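You operate a simulated robot arm through the tools that you are given. There is no shell and no other tool.

The job below is to be done with a simulated robot arm. You get a single attempt, and the scene is never put back.

TASK
Flush the blue nozzle till the tube runs clear, then put it back.
Fine: stand it in the flush pocket, open the valve, pump, and shut the valve before lifting it out. Set down upright: what you pick out.

Only the result counts: the job must be done as asked and must still hold three seconds after the hand-in. Knocking over, shifting, dropping, spilling or breaking anything else fails it.

THE ROBOT
A 6-joint arm with a two-finger parallel gripper, fixed in place. Base frame: the origin is at the foot of the arm, x ahead of it, y to its left, z up; the work surface is at about z = 0.85. Lengths are in m, angles in degrees, forces in N, time in s.
With the tool pointing down near the work surface it reaches from about 0.3 to 0.66 m from the base axis. Its first joint turns from -115.0 to 115.0 degrees. Payload 3.43 kg.
Tool frame: the origin (TCP) lies between the finger pads and is the grasp point; the fingertips stand 0.034 m ahead of it; z points along the fingers, y is the line along which they close. The gripper opens to 0.128 m. The fingers are 0.024 m wide and 0.012 m thick; the gripper's body (0.048 by 0.13 m) begins 0.096 m behind the TCP.
Orientation is told as [roll, pitch, yaw] about the base's x, y, z axes, in that order, counted from this pose: with the fingers straight down and closing along the base's y, the tool's x points along the base's -x, its y along +y and its z along -z.

THE INTERFACE
- The arm moves only by the tool play_rows. Its argument "moves" is a list of rows, each a list of 3 entries, a list of its own where there are three numbers: the shift along the tool's x, y, z in units of 50 mm (1.0 is 50 mm), then the turn, a rotation vector about the tool's x, y, z in units of 6 degrees (1.0 is 6 degrees), then the opening, from 0 (shut) to 1 (fully open). In form: [[[dx, dy, dz], [ax, ay, az], claw], ...]. A call has 1 to 20 rows; each row shifts and turns the commanded pose from where the row before left it, along the tool's axes as they then stand. A call with a number of a shift or a turn outside -1 to 1 is refused whole. Rows are played at 5 a second. More than 0.05 m and 8.6 degrees between two rows, or a gripper value outside its range, and nothing of the call is played. Where a pose cannot be reached the arm comes as near as it can. A force on the tool above 40 N (or 10 N above the force at the start of the call, whichever is more), or a blocked arm, ends the call early, and 0.2 s more pass. Each finger travels about 0.153 m/s and halts on what it meets, pressing with about 38 N; the grip force reading is that of the motor and also rises with nothing between the fingers. The clock runs only during rows and for 0.2 s after the last one: add rows that do not move to give the fingers time. The reply holds the time, the measured pose of the TCP, the force on the tool along the base axes, the opening and the grip force, in the units named above and with some noise, with the torque about the TCP (base axes, N m) and any sound that the robot's microphone picked up.
- Cameras (640 x 400 px; columns grow to the right, rows downward): "scene" is fixed at [0.2213, 0.5004, 1.6194]; the picture's right is [-0.64, -0.77, 0.00], its down [-0.73, 0.61, -0.31] and it looks along [0.24, -0.20, -0.95] (base axes); focal length 365 px, centre (320, 200). "wrist" rides on the gripper at [0.076, -0.011, -0.16] in the tool frame; the picture's right is [0.15, 0.99, 0.00], its down [-0.88, 0.13, -0.46] and it looks along [-0.45, 0.07, 0.89] (tool axes); focal length 234 px, centre (320, 200). There is no depth. A picture from a camera that has moved, and an enlarged one, comes with that camera's place and axes in the base frame and with its lens.
- snapshot(camera): a new picture of that camera. It takes no simulated time.
- lift_body(by): slides the trunk up (or, below 0, down) by that many m; the arm rides with it, the base frame stays. It gives what a move gives, with no picture.
- inspect(camera, box): a new picture of the part [left, top, right, bottom] of that camera's present view, enlarged. It takes no simulated time.
- close_job(): hands the job in; it is judged then, once.

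Places have to be worked out from the pictures, the camera data and where the tool is seen. Open the gripper and draw the arm clear of the work before you hand the job in, unless the task says otherwise.

The tools are called by a JSON object that holds its "fn" and its "kwargs". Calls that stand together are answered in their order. play_rows: Moves the arm, as the interface text tells. Its arguments: {"type":"object","properties":{"moves":{"type":"array","items":{"type":"array"}}},"required":["moves"]} The other tools are called the same way: lift_body (by) slides the trunk up or down; snapshot (camera) takes a picture; inspect (camera, box) takes an enlarged picture of a part of a camera's view; close_job () hands the job in.

At the start:

```text
time: 0.0
tcp_pos: [0.3376, 0.2859, 1.1998]
tcp_rot: [0.0, 0.1, 0.1]
ft_force: [-0.6, 0.1, 0.1]
moment: [-0.02, 0.01, -0.03]
finger_gap: 0.1279
grasp_force: 0.1
trunk travel left (down, up): [-0.925, 0.065]
```

scene: 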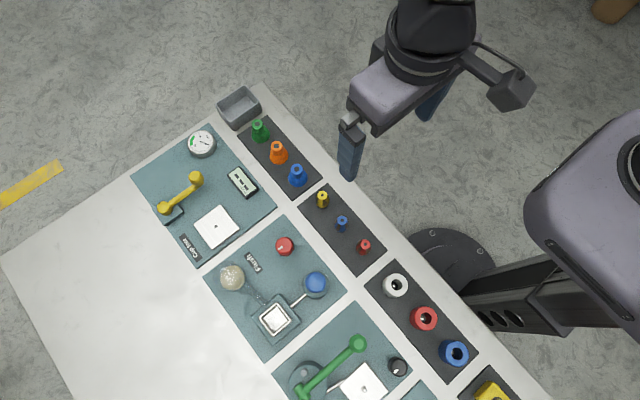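
wrist: 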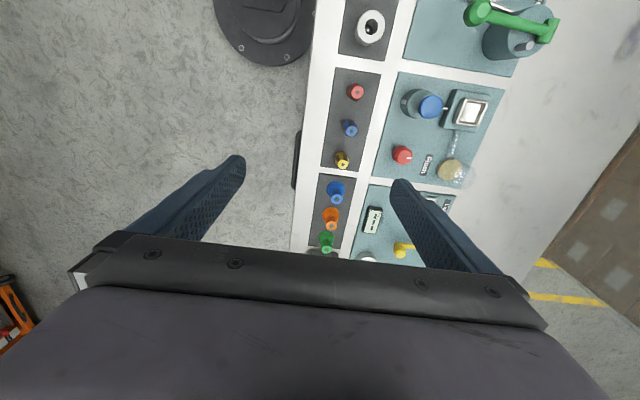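

The scene shows several stations: the middle one is labelled something like "Flush", with a red knob, a blue dome (pump?), a square pocket and a round ball. I'll enlarge these parts to identify what is what.

{"fn": "inspect", "kwargs": {"camera": "scene", "box": [200, 180, 400, 305]}}

{"fn": "inspect", "kwargs": {"camera": "scene", "box": [200, 260, 400, 385]}}

{"fn": "inspect", "kwargs": {"camera": "scene", "box": [130, 80, 330, 205]}}

{"fn": "inspect", "kwargs": {"camera": "wrist", "box": [300, 60, 520, 260]}}

```text
3.20 times, centred on (300, 242) of scene
camera zoom: at [0.2213, 0.5004, 1.6194], right [-0.64, -0.77, 0.0], down [-0.73, 0.61, -0.31], along [0.24, -0.2, -0.95], focal length 1167 px, centre (384, 64)
```

zoom: 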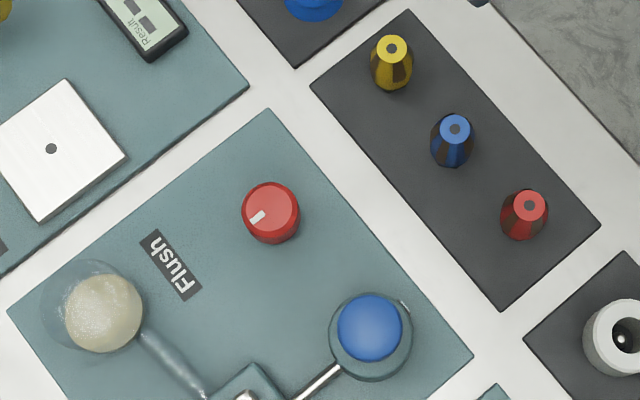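

```text
3.20 times, centred on (300, 322) of scene
camera zoom: at [0.2213, 0.5004, 1.6194], right [-0.64, -0.77, 0.0], down [-0.73, 0.61, -0.31], along [0.24, -0.2, -0.95], focal length 1167 px, centre (384, -192)
```

zoom: 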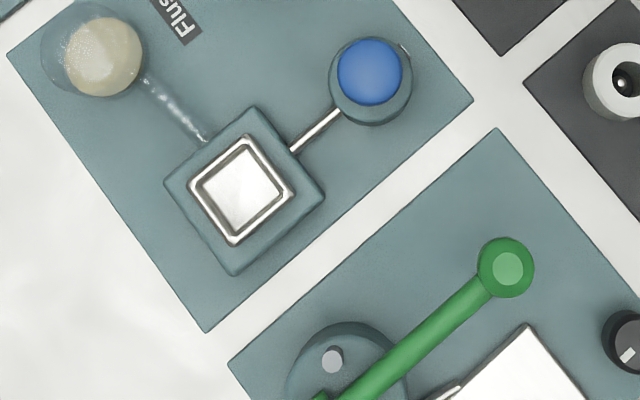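

```text
3.20 times, centred on (230, 142) of scene
camera zoom: at [0.2213, 0.5004, 1.6194], right [-0.64, -0.77, 0.0], down [-0.73, 0.61, -0.31], along [0.24, -0.2, -0.95], focal length 1167 px, centre (608, 384)
```

zoom: 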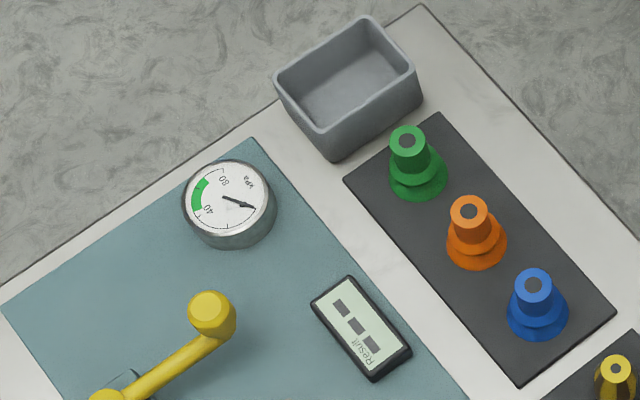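

```text
2.00 times, centred on (410, 160) of wrist
camera zoom: at [0.2627, 0.2743, 1.3605], right [-0.15, 0.99, 0.0], down [0.88, 0.13, 0.46], along [0.45, 0.07, -0.89], focal length 468 px, centre (140, 280)
```

zoom: 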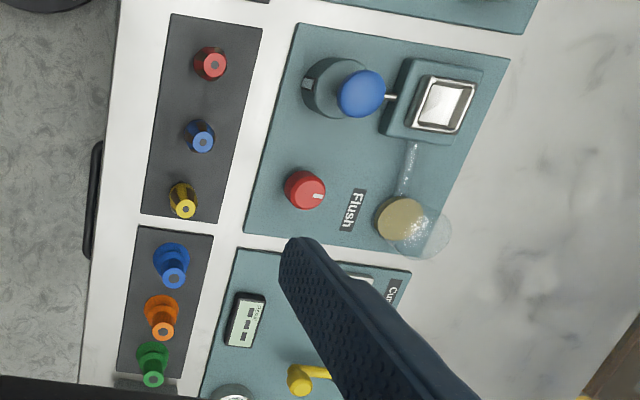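

The "Flush" station has a red valve knob, a blue pump button, a square pocket, and a clear tube to a jar. The hex nozzles (yellow, blue, red) stand in the tray beside it, with the blue one near (0.337, 0.345). I'll move the wrist camera over the station for a closer look before touching anything.

{"fn": "play_rows", "kwargs": {"moves": [[[0.51, 0.776, 0.4], [0, 0, 0], 1], [[0.51, 0.776, 0.4], [0, 0, 0], 1], [[0.51, 0.776, 0.4], [0, 0, 0], 1], [[0.51, 0.776, 0.4], [0, 0, 0], 1], [[0.51, 0.776, 0.4], [0, 0, 0], 1], [[0, 0, 0], [0, 0, 0], 1]]}}

```text
refused: row 1 steps farther than a row can; nothing moved
```

The combined step was slightly over 50 mm, so I'll split the same move into more rows.

{"fn": "play_rows", "kwargs": {"moves": [[[0.425, 0.647, 0.333], [0, 0, 0], 1], [[0.425, 0.647, 0.333], [0, 0, 0], 1], [[0.425, 0.647, 0.333], [0, 0, 0], 1], [[0.425, 0.647, 0.333], [0, 0, 0], 1], [[0.425, 0.647, 0.333], [0, 0, 0], 1], [[0.425, 0.647, 0.333], [0, 0, 0], 1], [[0, 0, 0], [0, 0, 0], 1]]}}

{"fn": "snapshot", "kwargs": {"camera": "wrist"}}

{"fn": "snapshot", "kwargs": {"camera": "scene"}}

```text
time: 1.6
tcp_pos: [0.2093, 0.4786, 1.0998]
tcp_rot: [0.0, 0.1, 0.0]
ft_force: [0.3, -0.5, 0.0]
moment: [0.04, 0.02, -0.03]
finger_gap: 0.1279
grasp_force: 0.1
trunk travel left (down, up): [-0.925, 0.065]
```

```text
taken
camera wrist: at [0.1347, 0.4665, 1.2597], right [-0.15, 0.99, 0.0], down [0.88, 0.13, 0.46], along [0.45, 0.07, -0.89], focal length 234 px, centre (320, 200)
```

wrist: 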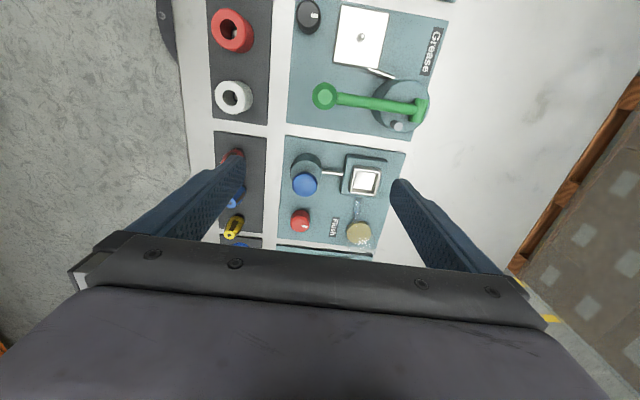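

```text
taken
```

scene: 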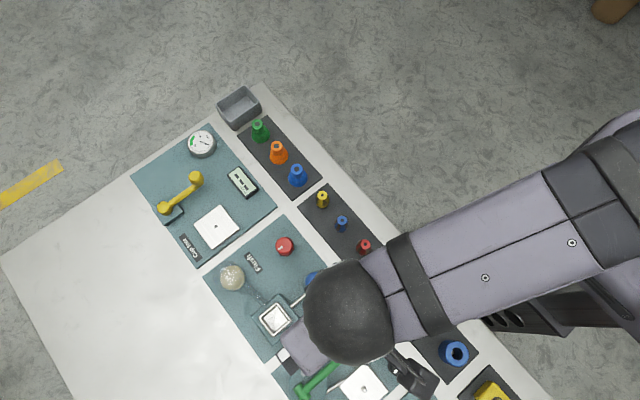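

{"fn": "inspect", "kwargs": {"camera": "wrist", "box": [270, 130, 410, 260]}}

{"fn": "inspect", "kwargs": {"camera": "wrist", "box": [200, 0, 480, 140]}}

```text
3.08 times, centred on (340, 195) of wrist
camera zoom: at [0.1347, 0.4665, 1.2597], right [-0.15, 0.99, 0.0], down [0.88, 0.13, 0.46], along [0.45, 0.07, -0.89], focal length 720 px, centre (258, 215)
```

zoom: 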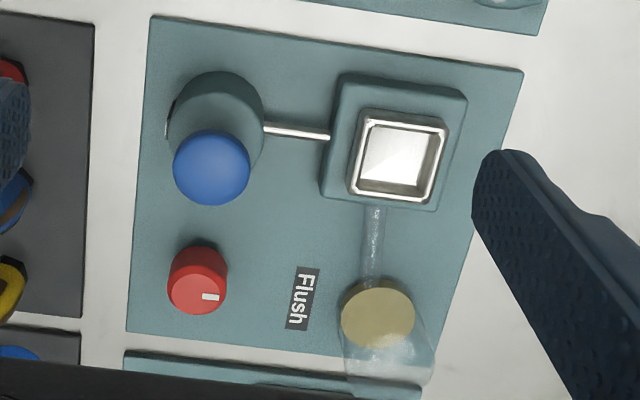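

```text
2.29 times, centred on (340, 70) of wrist
camera zoom: at [0.1347, 0.4665, 1.2597], right [-0.15, 0.99, 0.0], down [0.88, 0.13, 0.46], along [0.45, 0.07, -0.89], focal length 535 px, centre (274, 497)
```

zoom: 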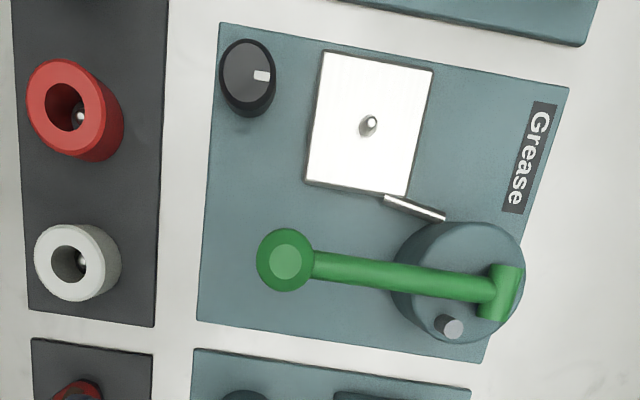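

The Flush valve mark points about +y; the tube joins pocket to jar along x, and the pump is at about (0.28, 0.46). Next I'll bring the wrist camera over the nozzle tray to see the blue nozzle's shape.

{"fn": "play_rows", "kwargs": {"moves": [[[-0.1, -0.668, 0.25], [0, 0, 0], 1], [[-0.1, -0.668, 0.25], [0, 0, 0], 1], [[-0.1, -0.668, 0.25], [0, 0, 0], 1], [[-0.1, -0.668, 0.25], [0, 0, 0], 1], [[0, 0, 0], [0, 0, 0], 1]]}}

{"fn": "snapshot", "kwargs": {"camera": "wrist"}}

{"fn": "inspect", "kwargs": {"camera": "wrist", "box": [240, 100, 400, 240]}}

{"fn": "inspect", "kwargs": {"camera": "scene", "box": [300, 180, 390, 270]}}

```text
time: 2.8
tcp_pos: [0.2309, 0.3441, 1.0503]
tcp_rot: [0.0, 0.1, 0.0]
ft_force: [-0.7, 0.0, 0.0]
moment: [0.0, 0.05, -0.01]
finger_gap: 0.128
grasp_force: 0.1
trunk travel left (down, up): [-0.925, 0.065]
```

```text
taken
camera wrist: at [0.1571, 0.3325, 1.2106], right [-0.15, 0.99, 0.0], down [0.88, 0.13, 0.46], along [0.45, 0.07, -0.89], focal length 234 px, centre (320, 200)
```

wrist: 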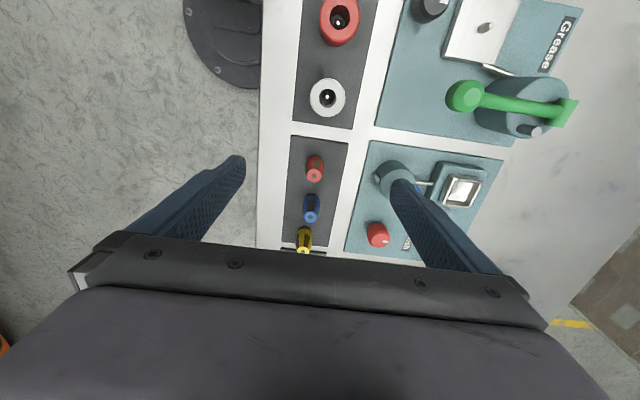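

```text
2.86 times, centred on (320, 170) of wrist
camera zoom: at [0.1571, 0.3325, 1.2106], right [-0.15, 0.99, 0.0], down [0.88, 0.13, 0.46], along [0.45, 0.07, -0.89], focal length 669 px, centre (320, 286)
```

zoom: 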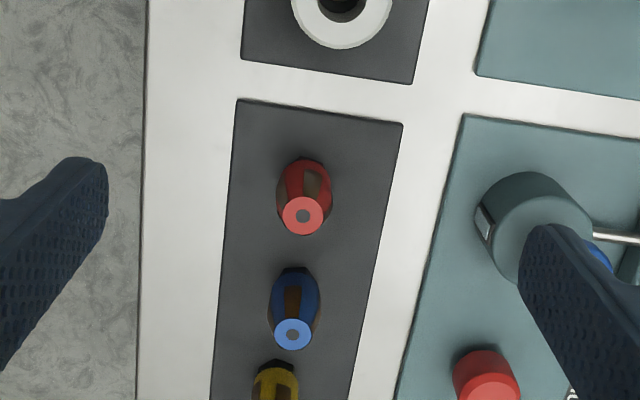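

```text
4.44 times, centred on (345, 225) of scene
camera zoom: at [0.2213, 0.5004, 1.6194], right [-0.64, -0.77, 0.0], down [-0.73, 0.61, -0.31], along [0.24, -0.2, -0.95], focal length 1621 px, centre (209, 89)
```

zoom: 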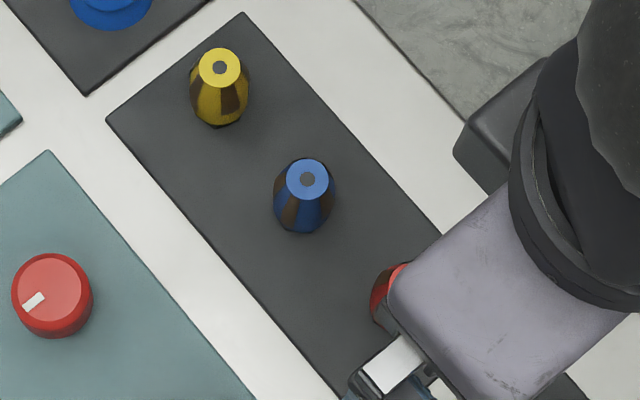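

Both views agree on the blue nozzle: top centre near (0.337, 0.346) at z≈0.914, about 29 mm wide. I'll enlarge more to see its faces and the knob and button details.

{"fn": "inspect", "kwargs": {"camera": "wrist", "box": [290, 185, 335, 225]}}

{"fn": "inspect", "kwargs": {"camera": "scene", "box": [325, 205, 357, 237]}}

{"fn": "inspect", "kwargs": {"camera": "scene", "box": [205, 225, 345, 365]}}

{"fn": "inspect", "kwargs": {"camera": "scene", "box": [215, 250, 305, 345]}}

```text
10.00 times, centred on (312, 205) of wrist
camera zoom: at [0.1571, 0.3325, 1.2106], right [-0.15, 0.99, 0.0], down [0.88, 0.13, 0.46], along [0.45, 0.07, -0.89], focal length 2342 px, centre (395, 150)
```

zoom: 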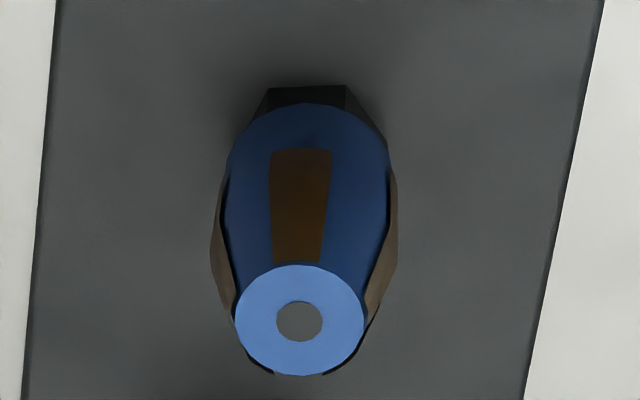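

```text
12.50 times, centred on (341, 221) of scene
camera zoom: at [0.2213, 0.5004, 1.6194], right [-0.64, -0.77, 0.0], down [-0.73, 0.61, -0.31], along [0.24, -0.2, -0.95], focal length 4559 px, centre (58, -62)
```

zoom: 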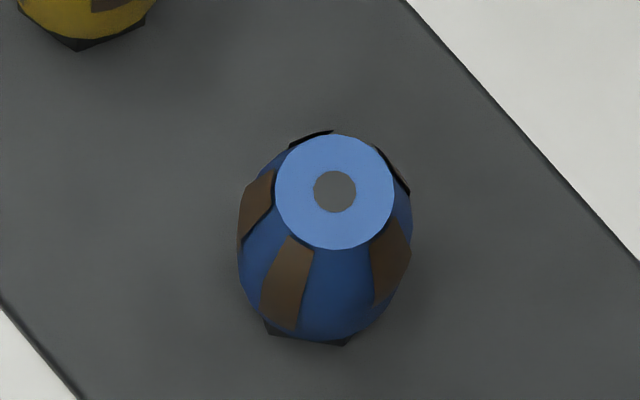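

```text
2.86 times, centred on (275, 295) of scene
camera zoom: at [0.2213, 0.5004, 1.6194], right [-0.64, -0.77, 0.0], down [-0.73, 0.61, -0.31], along [0.24, -0.2, -0.95], focal length 1042 px, centre (449, -71)
```

zoom: 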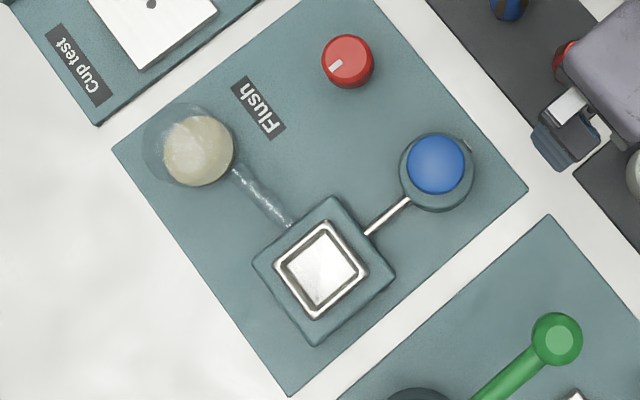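

```text
4.21 times, centred on (260, 298) of scene
camera zoom: at [0.2213, 0.5004, 1.6194], right [-0.64, -0.77, 0.0], down [-0.73, 0.61, -0.31], along [0.24, -0.2, -0.95], focal length 1536 px, centre (573, -210)
```

zoom: 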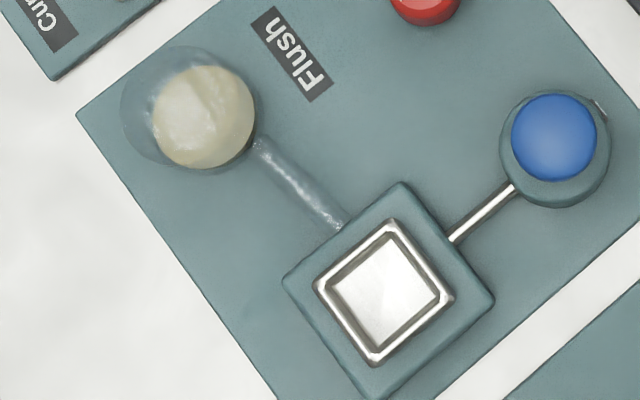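

The nozzle is a tapered round body with a hex foot, and the flush pocket is a raised square well about 37 mm wide. I need heights (rim, floor, nozzle base), so I'll close the fingers and tilt the camera to see the station obliquely from the -x side.

{"fn": "play_rows", "kwargs": {"moves": [[[0.2, 0.7, 0], [0, 0, 0], 0.5], [[0.2, 0.7, 0], [0, 0, 0], 0], [[0.2, 0.7, 0], [0, 0, 0], 0], [[0, 0, 0], [0, -1, 0], 0], [[0, 0, 0], [0, -1, 0], 0], [[0, 0, 0], [0, -1, 0], 0], [[0, 0, 0], [0, -1, 0], 0], [[0, 0, 0], [0, -1, 0], 0], [[0, 0, 0], [0, 0, 0], 0]]}}

{"fn": "snapshot", "kwargs": {"camera": "wrist"}}

```text
time: 4.8
tcp_pos: [0.2003, 0.4525, 1.0502]
tcp_rot: [0.0, -30.1, 0.0]
ft_force: [-0.1, -0.3, 0.6]
moment: [0.0, 0.02, 0.01]
finger_gap: 0.0002
grasp_force: 32.9
trunk travel left (down, up): [-0.925, 0.065]
```

```text
taken
camera wrist: at [0.0555, 0.4403, 1.1511], right [-0.13, 0.99, -0.07], down [0.53, 0.13, 0.84], along [0.84, 0.07, -0.54], focal length 234 px, centre (320, 200)
```

wrist: 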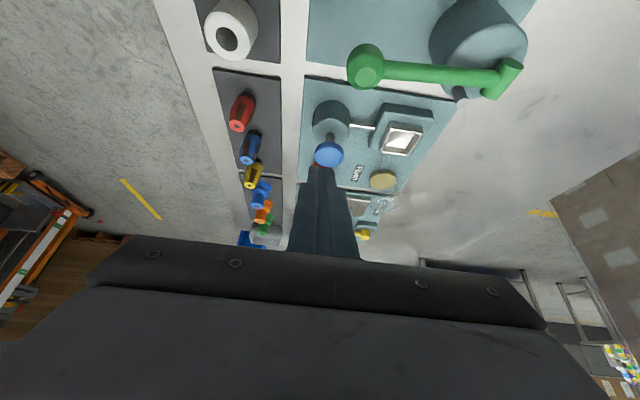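

The oblique view shows the pump as a mushroom button on a stem and the pocket as a raised block. I'll enlarge the nozzles and the station from here.

{"fn": "inspect", "kwargs": {"camera": "wrist", "box": [210, 80, 300, 210]}}

{"fn": "inspect", "kwargs": {"camera": "wrist", "box": [300, 85, 450, 215]}}

{"fn": "inspect", "kwargs": {"camera": "wrist", "box": [365, 95, 445, 165]}}

```text
3.08 times, centred on (255, 145) of wrist
camera zoom: at [0.0555, 0.4403, 1.1511], right [-0.13, 0.99, -0.07], down [0.53, 0.13, 0.84], along [0.84, 0.07, -0.54], focal length 720 px, centre (520, 369)
```

zoom: 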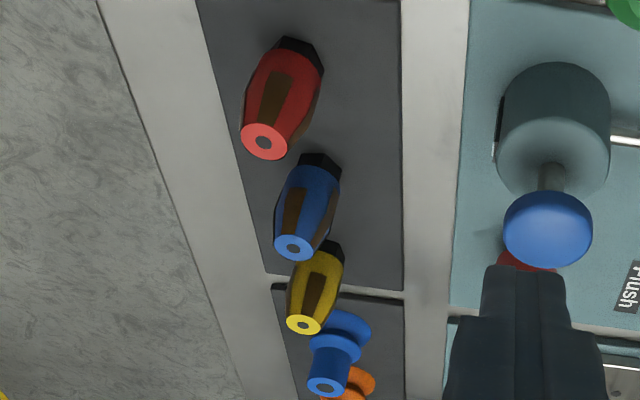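

```text
3.08 times, centred on (375, 150) of wrist
camera zoom: at [0.0555, 0.4403, 1.1511], right [-0.13, 0.99, -0.07], down [0.53, 0.13, 0.84], along [0.84, 0.07, -0.54], focal length 720 px, centre (151, 354)
```

zoom: 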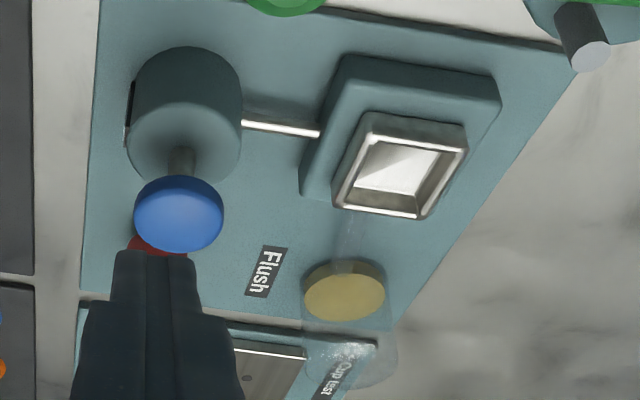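

```text
5.71 times, centred on (405, 130) of wrist
camera zoom: at [0.0555, 0.4403, 1.1511], right [-0.13, 0.99, -0.07], down [0.53, 0.13, 0.84], along [0.84, 0.07, -0.54], focal length 1338 px, centre (-166, 600)
```

zoom: 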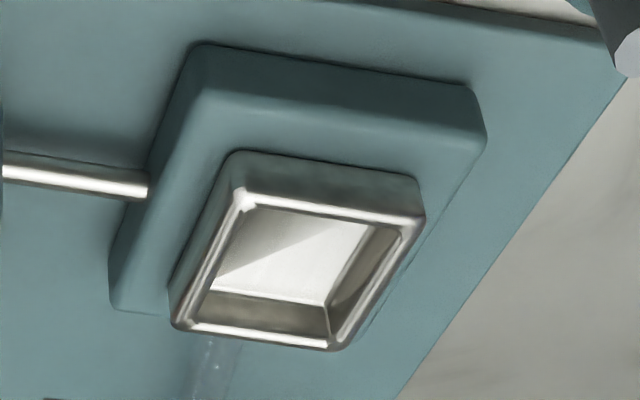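

Pocket rim top comes out near (0.276, 0.566, z≈0.897) with a floor about 10 mm lower. The button top is near (0.277, 0.465, z≈0.943) and the knob top near (0.378, 0.465, z≈0.89). I'll return upright, half open, and hover over the blue nozzle.

{"fn": "play_rows", "kwargs": {"moves": [[[0, 0, 0], [0, 1, 0], 0.3], [[0, 0, 0], [0, 1, 0], 0.6], [[0, 0, 0], [0, 1, 0], 0.6], [[0, 0, 0], [0, 1, 0], 0.6], [[0, 0, 0], [0, 1, 0], 0.6], [[-0.685, -0.5325, 0.3], [0, 0, 0], 0.6], [[-0.685, -0.5325, 0.3], [0, 0, 0], 0.6], [[-0.685, -0.5325, 0.3], [0, 0, 0], 0.6], [[-0.685, -0.5325, 0.3], [0, 0, 0], 0.6], [[0, 0, 0], [0, 0, 0], 0.6], [[0, 0, 0], [0, 0, 0], 0.6]]}}

{"fn": "snapshot", "kwargs": {"camera": "wrist"}}

{"fn": "inspect", "kwargs": {"camera": "wrist", "box": [260, 110, 380, 240]}}

```text
time: 7.2
tcp_pos: [0.341, 0.3454, 0.9906]
tcp_rot: [0.0, 0.0, 0.0]
ft_force: [0.0, 0.2, 0.0]
moment: [-0.01, -0.03, -0.02]
finger_gap: 0.0769
grasp_force: 0.1
trunk travel left (down, up): [-0.925, 0.065]
```

```text
taken
camera wrist: at [0.2661, 0.3328, 1.1511], right [-0.15, 0.99, 0.0], down [0.88, 0.13, 0.46], along [0.45, 0.07, -0.89], focal length 234 px, centre (320, 200)
```

wrist: 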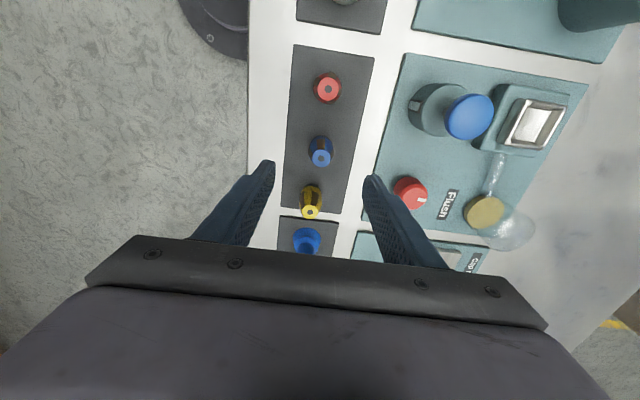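

```text
3.08 times, centred on (320, 175) of wrist
camera zoom: at [0.2661, 0.3328, 1.1511], right [-0.15, 0.99, 0.0], down [0.88, 0.13, 0.46], along [0.45, 0.07, -0.89], focal length 720 px, centre (320, 277)
```

zoom: 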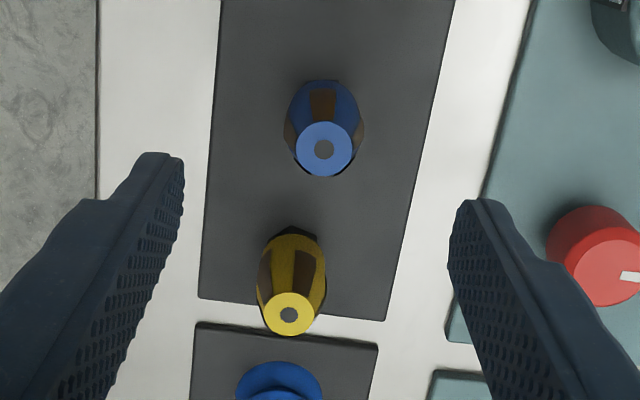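

The top of the blue nozzle resolves to (0.3375, 0.3453), so I need a 3.5 mm shift in -x. I'll descend to TCP z≈0.911, putting the fingertips around 0.877 so they stay above the pocket rim later, then check before closing.

{"fn": "play_rows", "kwargs": {"moves": [[[0.07, 0, 0.4], [0, 0, 0], 0.6], [[0, 0, 0.4], [0, 0, 0], 0.6], [[0, 0, 0.4], [0, 0, 0], 0.6], [[0, 0, 0.392], [0, 0, 0], 0.6], [[0, 0, 0], [0, 0, 0], 0.6]]}}

{"fn": "inspect", "kwargs": {"camera": "wrist", "box": [220, 100, 420, 240]}}

{"fn": "inspect", "kwargs": {"camera": "scene", "box": [280, 160, 400, 280]}}

```text
time: 8.4
tcp_pos: [0.3346, 0.3438, 0.9103]
tcp_rot: [0.1, 0.0, 0.0]
ft_force: [-0.2, -0.2, -0.9]
moment: [-0.01, 0.01, 0.02]
finger_gap: 0.0768
grasp_force: 0.0
trunk travel left (down, up): [-0.925, 0.065]
```

```text
2.86 times, centred on (320, 170) of wrist
camera zoom: at [0.2592, 0.3312, 1.071], right [-0.15, 0.99, 0.0], down [0.88, 0.13, 0.46], along [0.45, 0.07, -0.89], focal length 669 px, centre (320, 286)
```

zoom: 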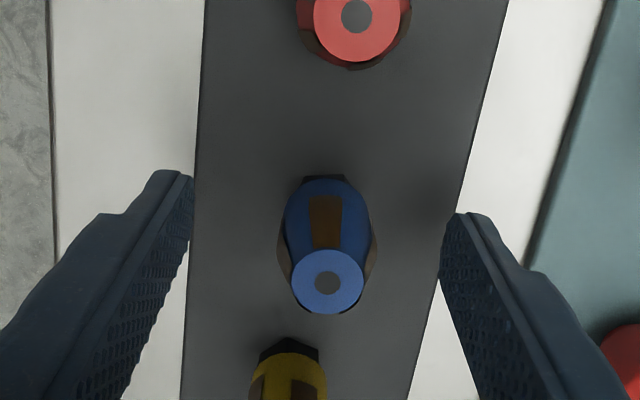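

```text
3.33 times, centred on (340, 220) of scene
camera zoom: at [0.2213, 0.5004, 1.6194], right [-0.64, -0.77, 0.0], down [-0.73, 0.61, -0.31], along [0.24, -0.2, -0.95], focal length 1216 px, centre (253, 133)
```

zoom: 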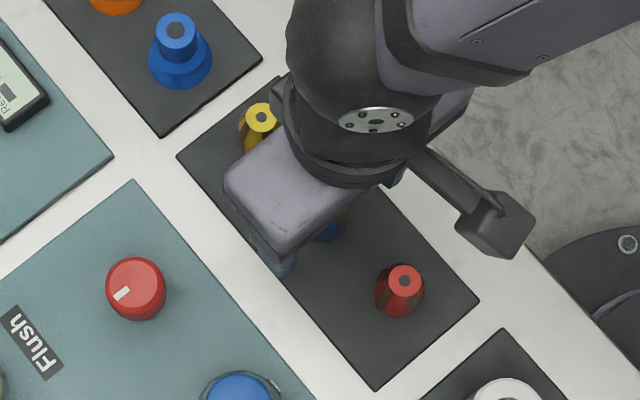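

Refined nozzle axis is (0.3374, 0.3452) against a TCP near (0.335, 0.344). I'll correct by about 2.5 mm in x and 1.4 mm in y, then close gradually.

{"fn": "play_rows", "kwargs": {"moves": [[[-0.05, 0.028, 0], [0, 0, 0], 0.5], [[0, 0, 0], [0, 0, 0], 0.4], [[0, 0, 0], [0, 0, 0], 0.32], [[0, 0, 0], [0, 0, 0], 0.27], [[0, 0, 0], [0, 0, 0], 0.23], [[0, 0, 0], [0, 0, 0], 0.15], [[0, 0, 0], [0, 0, 0], 0], [[0, 0, 0], [0, 0, 0], 0]]}}

{"fn": "inspect", "kwargs": {"camera": "wrist", "box": [220, 100, 420, 240]}}

```text
time: 10.2
tcp_pos: [0.3368, 0.3459, 0.9115]
tcp_rot: [0.0, 0.0, 0.0]
ft_force: [-0.6, 0.1, -0.1]
moment: [-0.01, -0.02, 0.0]
finger_gap: 0.0266
grasp_force: 38.2
trunk travel left (down, up): [-0.925, 0.065]
```

```text
2.86 times, centred on (320, 170) of wrist
camera zoom: at [0.2618, 0.3336, 1.0712], right [-0.15, 0.99, 0.0], down [0.88, 0.13, 0.46], along [0.45, 0.07, -0.89], focal length 669 px, centre (320, 286)
```

zoom: 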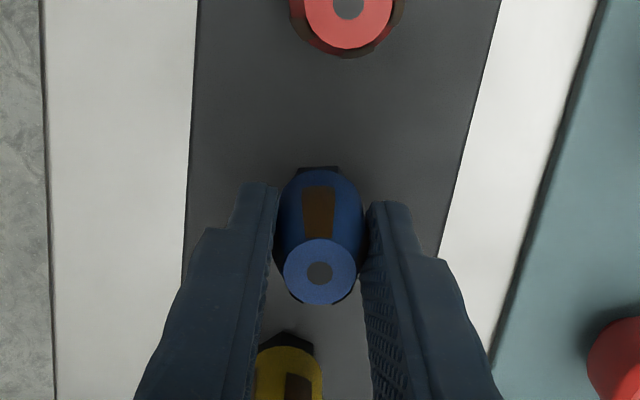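

The nozzle is gripped at 26.6 mm with no side load. I'll lift it straight up slowly and check that it hangs upright.

{"fn": "play_rows", "kwargs": {"moves": [[[0, 0, -0.1], [0, 0, 0], 0], [[0, 0, -0.2], [0, 0, 0], 0], [[0, 0, -0.4], [0, 0, 0], 0], [[0, 0, -0.6], [0, 0, 0], 0], [[0, 0, -0.6], [0, 0, 0], 0], [[0, 0, 0], [0, 0, 0], 0]]}}

{"fn": "snapshot", "kwargs": {"camera": "wrist"}}

{"fn": "inspect", "kwargs": {"camera": "scene", "box": [260, 140, 420, 290]}}

```text
time: 11.6
tcp_pos: [0.3363, 0.3459, 1.006]
tcp_rot: [-0.1, 0.0, 0.0]
ft_force: [0.3, -0.1, -1.2]
moment: [-0.01, 0.01, 0.02]
finger_gap: 0.0265
grasp_force: 37.9
trunk travel left (down, up): [-0.925, 0.065]
```

```text
taken
camera wrist: at [0.2615, 0.3346, 1.1656], right [-0.15, 0.99, 0.0], down [0.88, 0.13, 0.46], along [0.45, 0.07, -0.89], focal length 234 px, centre (320, 200)
```

wrist: 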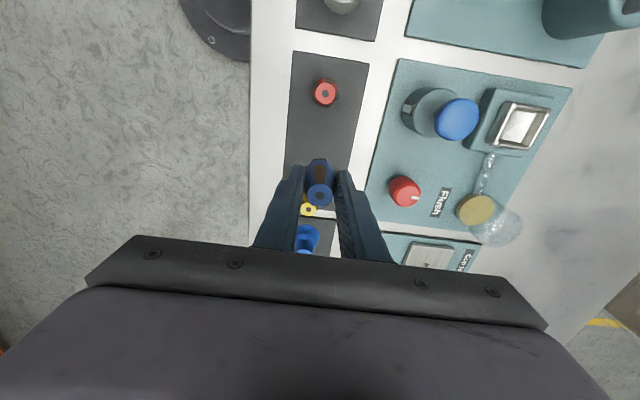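

```text
2.67 times, centred on (340, 215) of scene
camera zoom: at [0.2213, 0.5004, 1.6194], right [-0.64, -0.77, 0.0], down [-0.73, 0.61, -0.31], along [0.24, -0.2, -0.95], focal length 973 px, centre (267, 160)
```

zoom: 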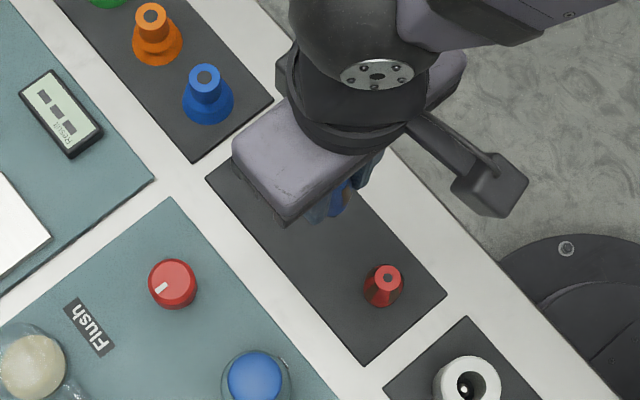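

Nozzle lifted cleanly (about 1 N weight). I'll raise it to z≈1.05 to clear the pump head and move over the pocket near (0.276, 0.566).

{"fn": "play_rows", "kwargs": {"moves": [[[0, 0, -0.88], [0, 0, 0], 0], [[0.2412, 0.8784, 0], [0, 0, 0], 0], [[0.2412, 0.8784, 0], [0, 0, 0], 0], [[0.2412, 0.8784, 0], [0, 0, 0], 0], [[0.2412, 0.8784, 0], [0, 0, 0], 0], [[0.2412, 0.8784, 0], [0, 0, 0], 0], [[0, 0, 0], [0, 0, 0], 0], [[0, 0, 0], [0, 0, 0], 0]]}}

{"fn": "snapshot", "kwargs": {"camera": "wrist"}}

{"fn": "inspect", "kwargs": {"camera": "wrist", "box": [240, 80, 400, 220]}}

{"fn": "snapshot", "kwargs": {"camera": "scene"}}

```text
time: 13.4
tcp_pos: [0.2719, 0.5639, 1.0452]
tcp_rot: [0.0, 0.0, -0.1]
ft_force: [0.3, -0.3, -0.8]
moment: [-0.04, 0.01, -0.02]
finger_gap: 0.0265
grasp_force: 37.5
trunk travel left (down, up): [-0.925, 0.065]
```

```text
taken
camera wrist: at [0.1977, 0.5521, 1.2061], right [-0.15, 0.99, 0.0], down [0.88, 0.13, 0.46], along [0.45, 0.07, -0.89], focal length 234 px, centre (320, 200)
```

wrist: 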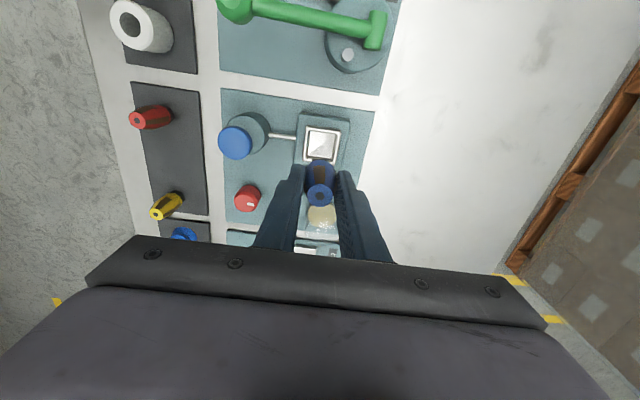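

```text
2.86 times, centred on (320, 150) of wrist
camera zoom: at [0.1977, 0.5521, 1.2061], right [-0.15, 0.99, 0.0], down [0.88, 0.13, 0.46], along [0.45, 0.07, -0.89], focal length 669 px, centre (320, 343)
```

zoom: 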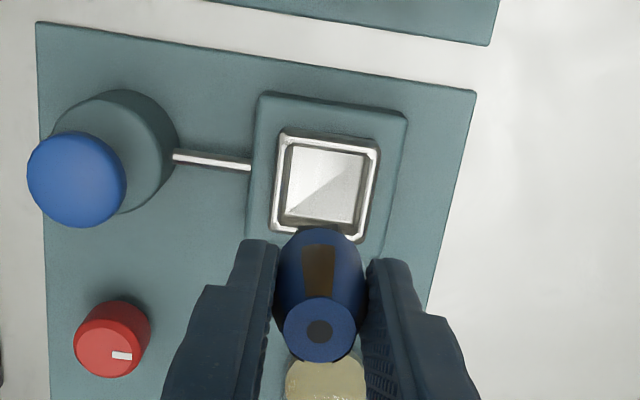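

```text
taken
```

scene: 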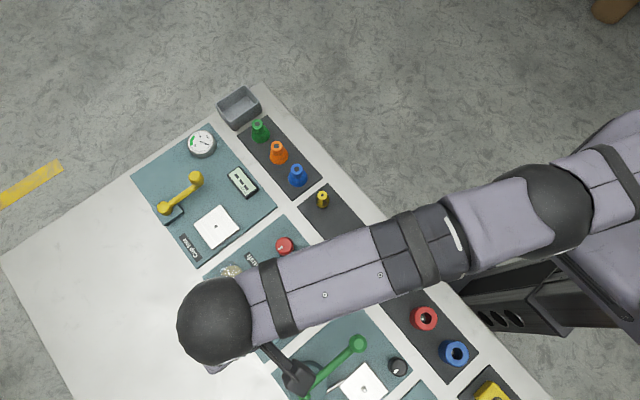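

From this view the pocket centre is about (0.2745, 0.566), and the TCP is at (0.272, 0.564). I'll correct by 2 mm each way, lower to z≈0.965 (nozzle foot still above the rim) and check alignment.

{"fn": "play_rows", "kwargs": {"moves": [[[-0.04, 0.04, 0.5], [0, 0, 0], 0], [[0, 0, 0.5], [0, 0, 0], 0], [[0, 0, 0.4], [0, 0, 0], 0], [[0, 0, 0.2], [0, 0, 0], 0], [[0, 0, 0], [0, 0, 0], 0], [[0, 0, 0], [0, 0, 0], 0]]}}

{"fn": "inspect", "kwargs": {"camera": "wrist", "box": [240, 80, 400, 220]}}

```text
time: 14.8
tcp_pos: [0.2735, 0.5644, 0.9684]
tcp_rot: [0.0, 0.0, 0.0]
ft_force: [-0.4, -0.5, -1.3]
moment: [-0.01, -0.01, 0.01]
finger_gap: 0.0266
grasp_force: 37.9
out of reach, approached as far as the arm can: row 1
trunk travel left (down, up): [-0.925, 0.065]
```

```text
2.86 times, centred on (320, 150) of wrist
camera zoom: at [0.1986, 0.5529, 1.1281], right [-0.15, 0.99, 0.0], down [0.88, 0.13, 0.46], along [0.45, 0.07, -0.89], focal length 669 px, centre (320, 343)
```

zoom: 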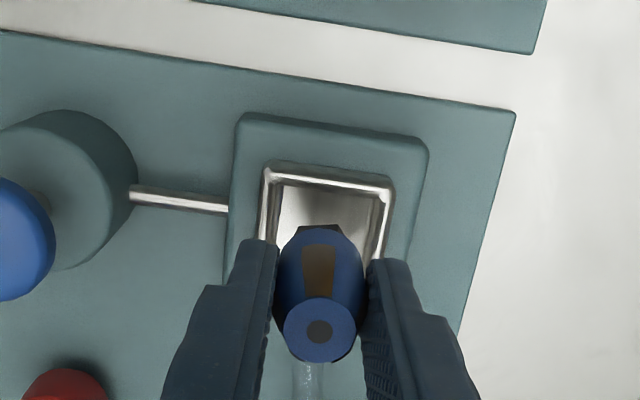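

The foot appears centred within about 2 mm of the pocket. I'll make a tiny correction and lower slowly in 4–5 mm steps, watching the force for floor contact.

{"fn": "play_rows", "kwargs": {"moves": [[[0.02, 0.03, 0.08], [0, 0, 0], 0], [[0, 0, 0.1], [0, 0, 0], 0], [[0, 0, 0.1], [0, 0, 0], 0], [[0, 0, 0.1], [0, 0, 0], 0], [[0, 0, 0], [0, 0, 0], 0]]}}

{"fn": "inspect", "kwargs": {"camera": "wrist", "box": [240, 80, 400, 220]}}

```text
time: 16.0
tcp_pos: [0.2727, 0.5618, 0.9494]
tcp_rot: [0.0, 0.0, 0.0]
ft_force: [0.2, 1.3, -1.3]
moment: [-0.01, 0.04, 0.0]
finger_gap: 0.0262
grasp_force: 38.6
trunk travel left (down, up): [-0.925, 0.065]
```

```text
2.86 times, centred on (320, 150) of wrist
camera zoom: at [0.1984, 0.551, 1.1102], right [-0.15, 0.99, 0.0], down [0.88, 0.13, 0.46], along [0.45, 0.07, -0.89], focal length 669 px, centre (320, 343)
```

zoom: 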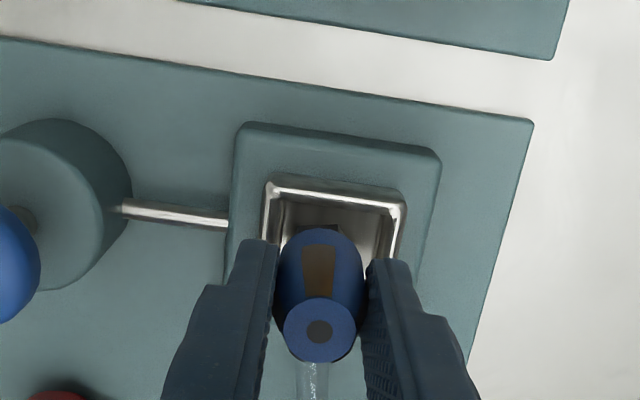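

The foot is about 3.4 mm too far toward -y relative to the pocket centre (y≈0.565). I'll rise 5 mm, shift +3.5 mm in y and -1.5 mm in x, and recheck before entering.

{"fn": "play_rows", "kwargs": {"moves": [[[0, 0, -0.1], [0, 0, 0], 0], [[0.03, 0.07, 0], [0, 0, 0], 0], [[0, 0, 0], [0, 0, 0], 0], [[0, 0, 0], [0, 0, 0], 0]]}}

{"fn": "inspect", "kwargs": {"camera": "wrist", "box": [240, 80, 400, 220]}}

```text
time: 17.0
tcp_pos: [0.2729, 0.5629, 0.9557]
tcp_rot: [0.0, 0.0, 0.0]
ft_force: [-0.5, 0.8, -1.0]
moment: [-0.01, -0.02, -0.03]
finger_gap: 0.0263
grasp_force: 37.8
out of reach, approached as far as the arm can: row 2
trunk travel left (down, up): [-0.925, 0.065]
```

```text
2.86 times, centred on (320, 150) of wrist
camera zoom: at [0.1986, 0.5512, 1.1154], right [-0.15, 0.99, 0.0], down [0.88, 0.13, 0.46], along [0.45, 0.07, -0.89], focal length 669 px, centre (320, 343)
```

zoom: 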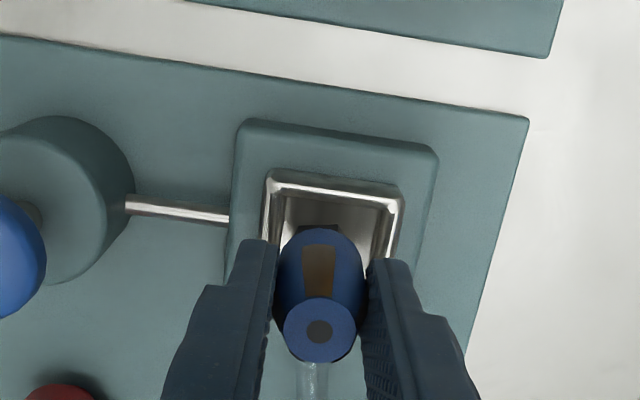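

The arm reports its radial reach limit here (~0.626 m) while the pocket needs ~0.629 m. Reach seems better lower relative to the shoulder, so I'll slide the trunk up 0.06 m (the nozzle rises clear) and then come down with the arm.

{"fn": "lift_body", "kwargs": {"by": 0.06}}

```text
time: 18.0
tcp_pos: [0.2739, 0.5625, 1.0147]
tcp_rot: [0.0, 0.0, 0.0]
ft_force: [1.6, -0.4, -1.2]
moment: [0.0, 0.02, 0.0]
finger_gap: 0.0265
grasp_force: 37.9
trunk travel left (down, up): [-0.985, 0.005]
```

The trunk is up and the nozzle is still held at z≈1.015. Now I'll descend with the arm to z≈0.96 and apply the +3 mm y correction, watching for any reach warning.

{"fn": "play_rows", "kwargs": {"moves": [[[0, 0, 0.4], [0, 0, 0], 0], [[0, 0, 0.4], [0, 0, 0], 0], [[0, 0, 0.3], [0, 0, 0], 0], [[0, 0.06, 0], [0, 0, 0], 0], [[0, 0, 0], [0, 0, 0], 0], [[0, 0, 0], [0, 0, 0], 0]]}}

{"fn": "inspect", "kwargs": {"camera": "wrist", "box": [240, 80, 400, 220]}}

```text
time: 19.4
tcp_pos: [0.2707, 0.5579, 0.9618]
tcp_rot: [0.1, 0.0, 0.0]
ft_force: [-0.3, -0.7, -1.0]
moment: [-0.02, -0.01, 0.0]
finger_gap: 0.0265
grasp_force: 37.8
out of reach, approached as far as the arm can: row 3, 4
trunk travel left (down, up): [-0.985, 0.005]
```

```text
2.86 times, centred on (320, 150) of wrist
camera zoom: at [0.1954, 0.5469, 1.1212], right [-0.15, 0.99, 0.0], down [0.88, 0.13, 0.46], along [0.45, 0.07, -0.89], focal length 669 px, centre (320, 343)
```

zoom: 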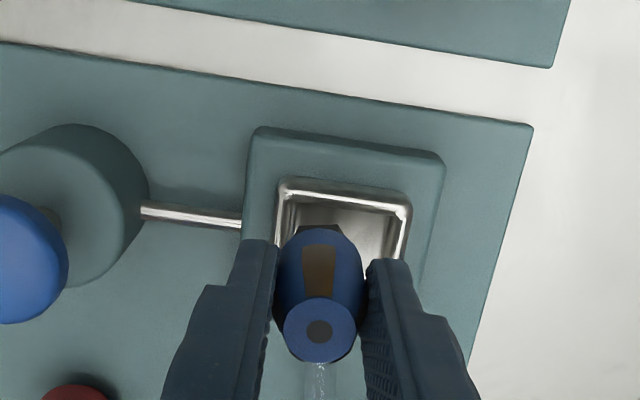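

That reduced the reach, so the shoulder is above the wrist and the trunk should go lower instead. I'll raise the arm 0.12 m and then slide the trunk down 0.12 m.

{"fn": "play_rows", "kwargs": {"moves": [[[0, 0, -0.8], [0, 0, 0], 0], [[0, 0, -0.8], [0, 0, 0], 0], [[0, 0, -0.8], [0, 0, 0], 0], [[0, 0, 0], [0, 0, 0], 0]]}}

{"fn": "snapshot", "kwargs": {"camera": "scene"}}

```text
time: 20.4
tcp_pos: [0.2729, 0.5642, 1.0803]
tcp_rot: [-0.1, 0.0, -0.1]
ft_force: [0.5, -0.3, -1.8]
moment: [0.0, -0.02, 0.03]
finger_gap: 0.0261
grasp_force: 37.7
out of reach, approached as far as the arm can: row 2
trunk travel left (down, up): [-0.985, 0.005]
```

```text
taken
```

scene: 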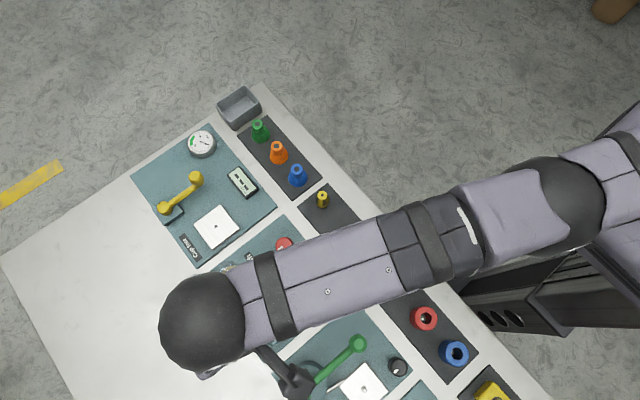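

With the arm raised the target is reachable again. Sliding the trunk down 0.10 m brings the TCP to about z=0.98, still clear of the rim.

{"fn": "lift_body", "kwargs": {"by": -0.1}}

{"fn": "inspect", "kwargs": {"camera": "wrist", "box": [240, 80, 400, 220]}}

{"fn": "snapshot", "kwargs": {"camera": "scene"}}

```text
time: 21.7
tcp_pos: [0.2726, 0.5641, 0.9803]
tcp_rot: [0.1, 0.0, -0.1]
ft_force: [-0.5, -0.4, -0.9]
moment: [0.04, -0.01, 0.02]
finger_gap: 0.0265
grasp_force: 37.4
trunk travel left (down, up): [-0.885, 0.105]
```

```text
2.86 times, centred on (320, 150) of wrist
camera zoom: at [0.1972, 0.552, 1.1404], right [-0.15, 0.99, 0.0], down [0.88, 0.13, 0.46], along [0.45, 0.07, -0.89], focal length 669 px, centre (320, 343)
```

zoom: 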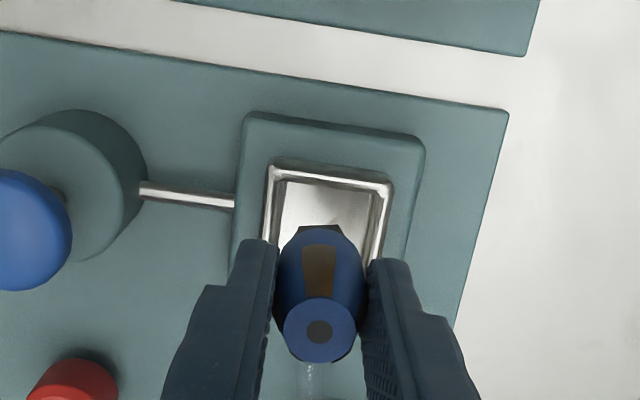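

```text
taken
```

scene: 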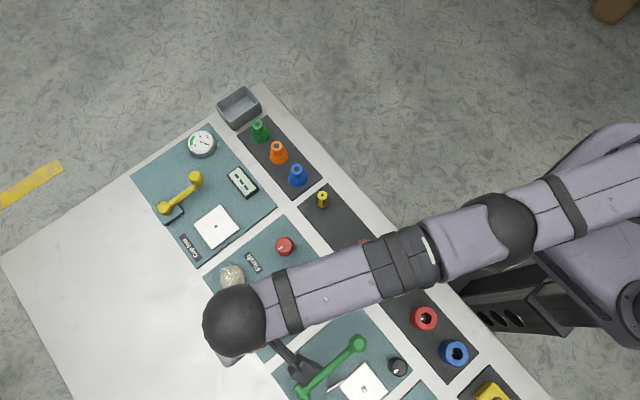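

Reach improves with a lower trunk; for extra margin at pocket depth I'll raise the arm another 0.08 m and lower the trunk by the same amount.

{"fn": "play_rows", "kwargs": {"moves": [[[0, 0, -0.8], [0, 0, 0], 0], [[0, 0, -0.8], [0, 0, 0], 0], [[0, 0, 0], [0, 0, 0], 0]]}}

{"fn": "lift_body", "kwargs": {"by": -0.08}}

{"fn": "inspect", "kwargs": {"camera": "wrist", "box": [240, 80, 400, 220]}}

```text
time: 22.5
tcp_pos: [0.2684, 0.5547, 1.0596]
tcp_rot: [0.0, 0.0, 0.0]
ft_force: [0.5, -0.1, -0.8]
moment: [-0.02, -0.02, -0.03]
finger_gap: 0.0265
grasp_force: 38.2
out of reach, approached as far as the arm can: row 2
trunk travel left (down, up): [-0.885, 0.105]
```

```text
time: 23.7
tcp_pos: [0.2674, 0.5553, 0.9785]
tcp_rot: [0.0, 0.0, 0.0]
ft_force: [-1.2, -0.1, -1.2]
moment: [-0.01, 0.02, -0.02]
finger_gap: 0.0266
grasp_force: 37.9
trunk travel left (down, up): [-0.805, 0.185]
```

```text
2.86 times, centred on (320, 150) of wrist
camera zoom: at [0.1936, 0.5428, 1.1395], right [-0.15, 0.99, 0.0], down [0.88, 0.13, 0.46], along [0.45, 0.07, -0.89], focal length 669 px, centre (320, 343)
```

zoom: 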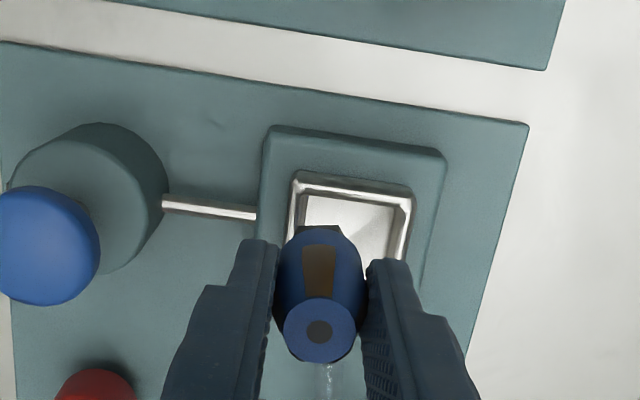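

Too far: the reach peaks in between (about 0.627 m with the trunk ~0.05 m below the start). I'll bring the trunk back up 0.07 m and then descend with the arm.

{"fn": "lift_body", "kwargs": {"by": 0.07}}

{"fn": "play_rows", "kwargs": {"moves": [[[0, 0, 0.4], [0, 0, 0], 0], [[0, 0, 0.4], [0, 0, 0], 0], [[0, 0, 0.4], [0, 0, 0], 0], [[0, 0, 0.2], [0, 0, 0], 0], [[0, 0, 0], [0, 0, 0], 0]]}}

{"fn": "inspect", "kwargs": {"camera": "wrist", "box": [240, 80, 400, 220]}}

```text
time: 24.8
tcp_pos: [0.2694, 0.5546, 1.0493]
tcp_rot: [-0.1, 0.1, -0.1]
ft_force: [-0.1, 0.5, -0.8]
moment: [-0.02, 0.0, -0.01]
finger_gap: 0.0267
grasp_force: 37.7
trunk travel left (down, up): [-0.875, 0.115]
```

```text
time: 26.0
tcp_pos: [0.2718, 0.5617, 0.9805]
tcp_rot: [-0.1, 0.0, 0.0]
ft_force: [0.0, 0.4, -1.0]
moment: [0.02, 0.01, -0.01]
finger_gap: 0.0264
grasp_force: 38.5
out of reach, approached as far as the arm can: row 2, 3
trunk travel left (down, up): [-0.875, 0.115]
```

```text
2.86 times, centred on (320, 150) of wrist
camera zoom: at [0.1965, 0.5499, 1.1408], right [-0.15, 0.99, 0.0], down [0.88, 0.13, 0.45], along [0.45, 0.07, -0.89], focal length 669 px, centre (320, 343)
```

zoom: 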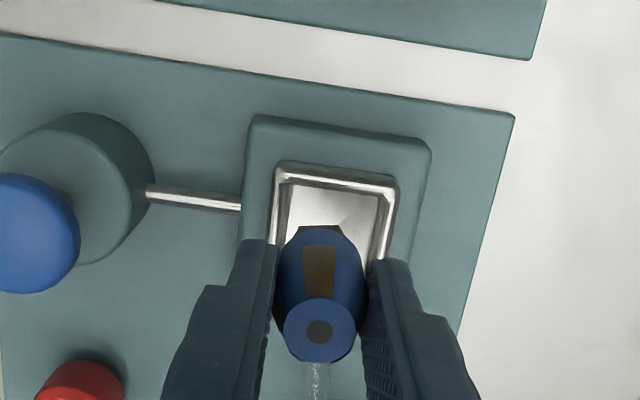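

At z≈0.98 the TCP is at (0.272, 0.562); I'll go down 2 cm toward the best-reach height while asking for +4 mm in y, and see where it settles.

{"fn": "play_rows", "kwargs": {"moves": [[[0, 0, 0.2], [0, 0, 0], 0], [[-0.02, 0.04, 0.2], [0, 0, 0], 0], [[0, 0.04, 0], [0, 0, 0], 0], [[0, 0, 0], [0, 0, 0], 0], [[0, 0, 0], [0, 0, 0], 0]]}}

{"fn": "inspect", "kwargs": {"camera": "wrist", "box": [240, 80, 400, 220]}}

```text
time: 27.2
tcp_pos: [0.2729, 0.5636, 0.9592]
tcp_rot: [0.1, 0.0, 0.0]
ft_force: [-0.3, 0.9, -0.5]
moment: [-0.02, -0.01, 0.01]
finger_gap: 0.0265
grasp_force: 38.1
trunk travel left (down, up): [-0.875, 0.115]
```

```text
2.86 times, centred on (320, 150) of wrist
camera zoom: at [0.1983, 0.5519, 1.1193], right [-0.15, 0.99, 0.0], down [0.88, 0.13, 0.46], along [0.45, 0.07, -0.89], focal length 669 px, centre (320, 343)
```

zoom: 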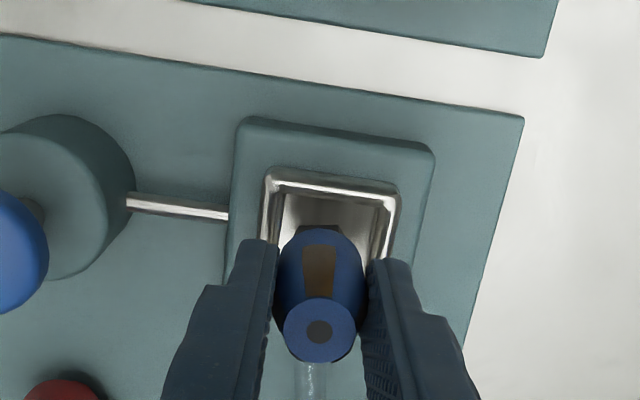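

No reach warning now; the foot is ~2 mm off in each axis (x too large, y too small). I'll shift -2 mm x and +2 mm y, which keeps the radius nearly constant, and recheck.

{"fn": "play_rows", "kwargs": {"moves": [[[0.04, 0.04, 0], [0, 0, 0], 0], [[0, 0, 0], [0, 0, 0], 0], [[0, 0, 0], [0, 0, 0], 0]]}}

{"fn": "inspect", "kwargs": {"camera": "wrist", "box": [240, 80, 400, 220]}}

```text
time: 28.0
tcp_pos: [0.2693, 0.5653, 0.9596]
tcp_rot: [0.0, 0.1, 0.0]
ft_force: [0.3, 0.2, -1.0]
moment: [-0.01, 0.0, 0.0]
finger_gap: 0.0267
grasp_force: 38.0
trunk travel left (down, up): [-0.875, 0.115]
```

```text
2.86 times, centred on (320, 150) of wrist
camera zoom: at [0.1956, 0.5543, 1.1199], right [-0.15, 0.99, 0.0], down [0.88, 0.13, 0.46], along [0.45, 0.07, -0.89], focal length 669 px, centre (320, 343)
```

zoom: 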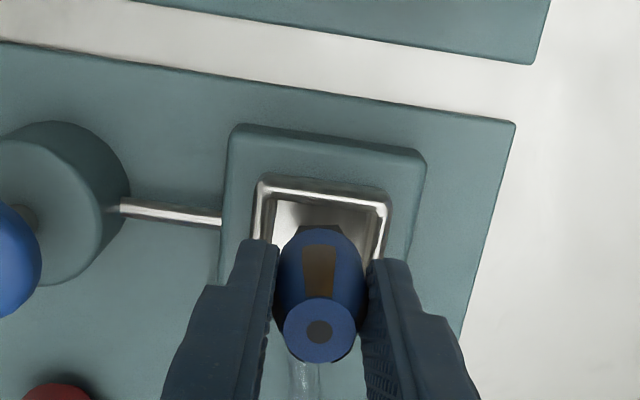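

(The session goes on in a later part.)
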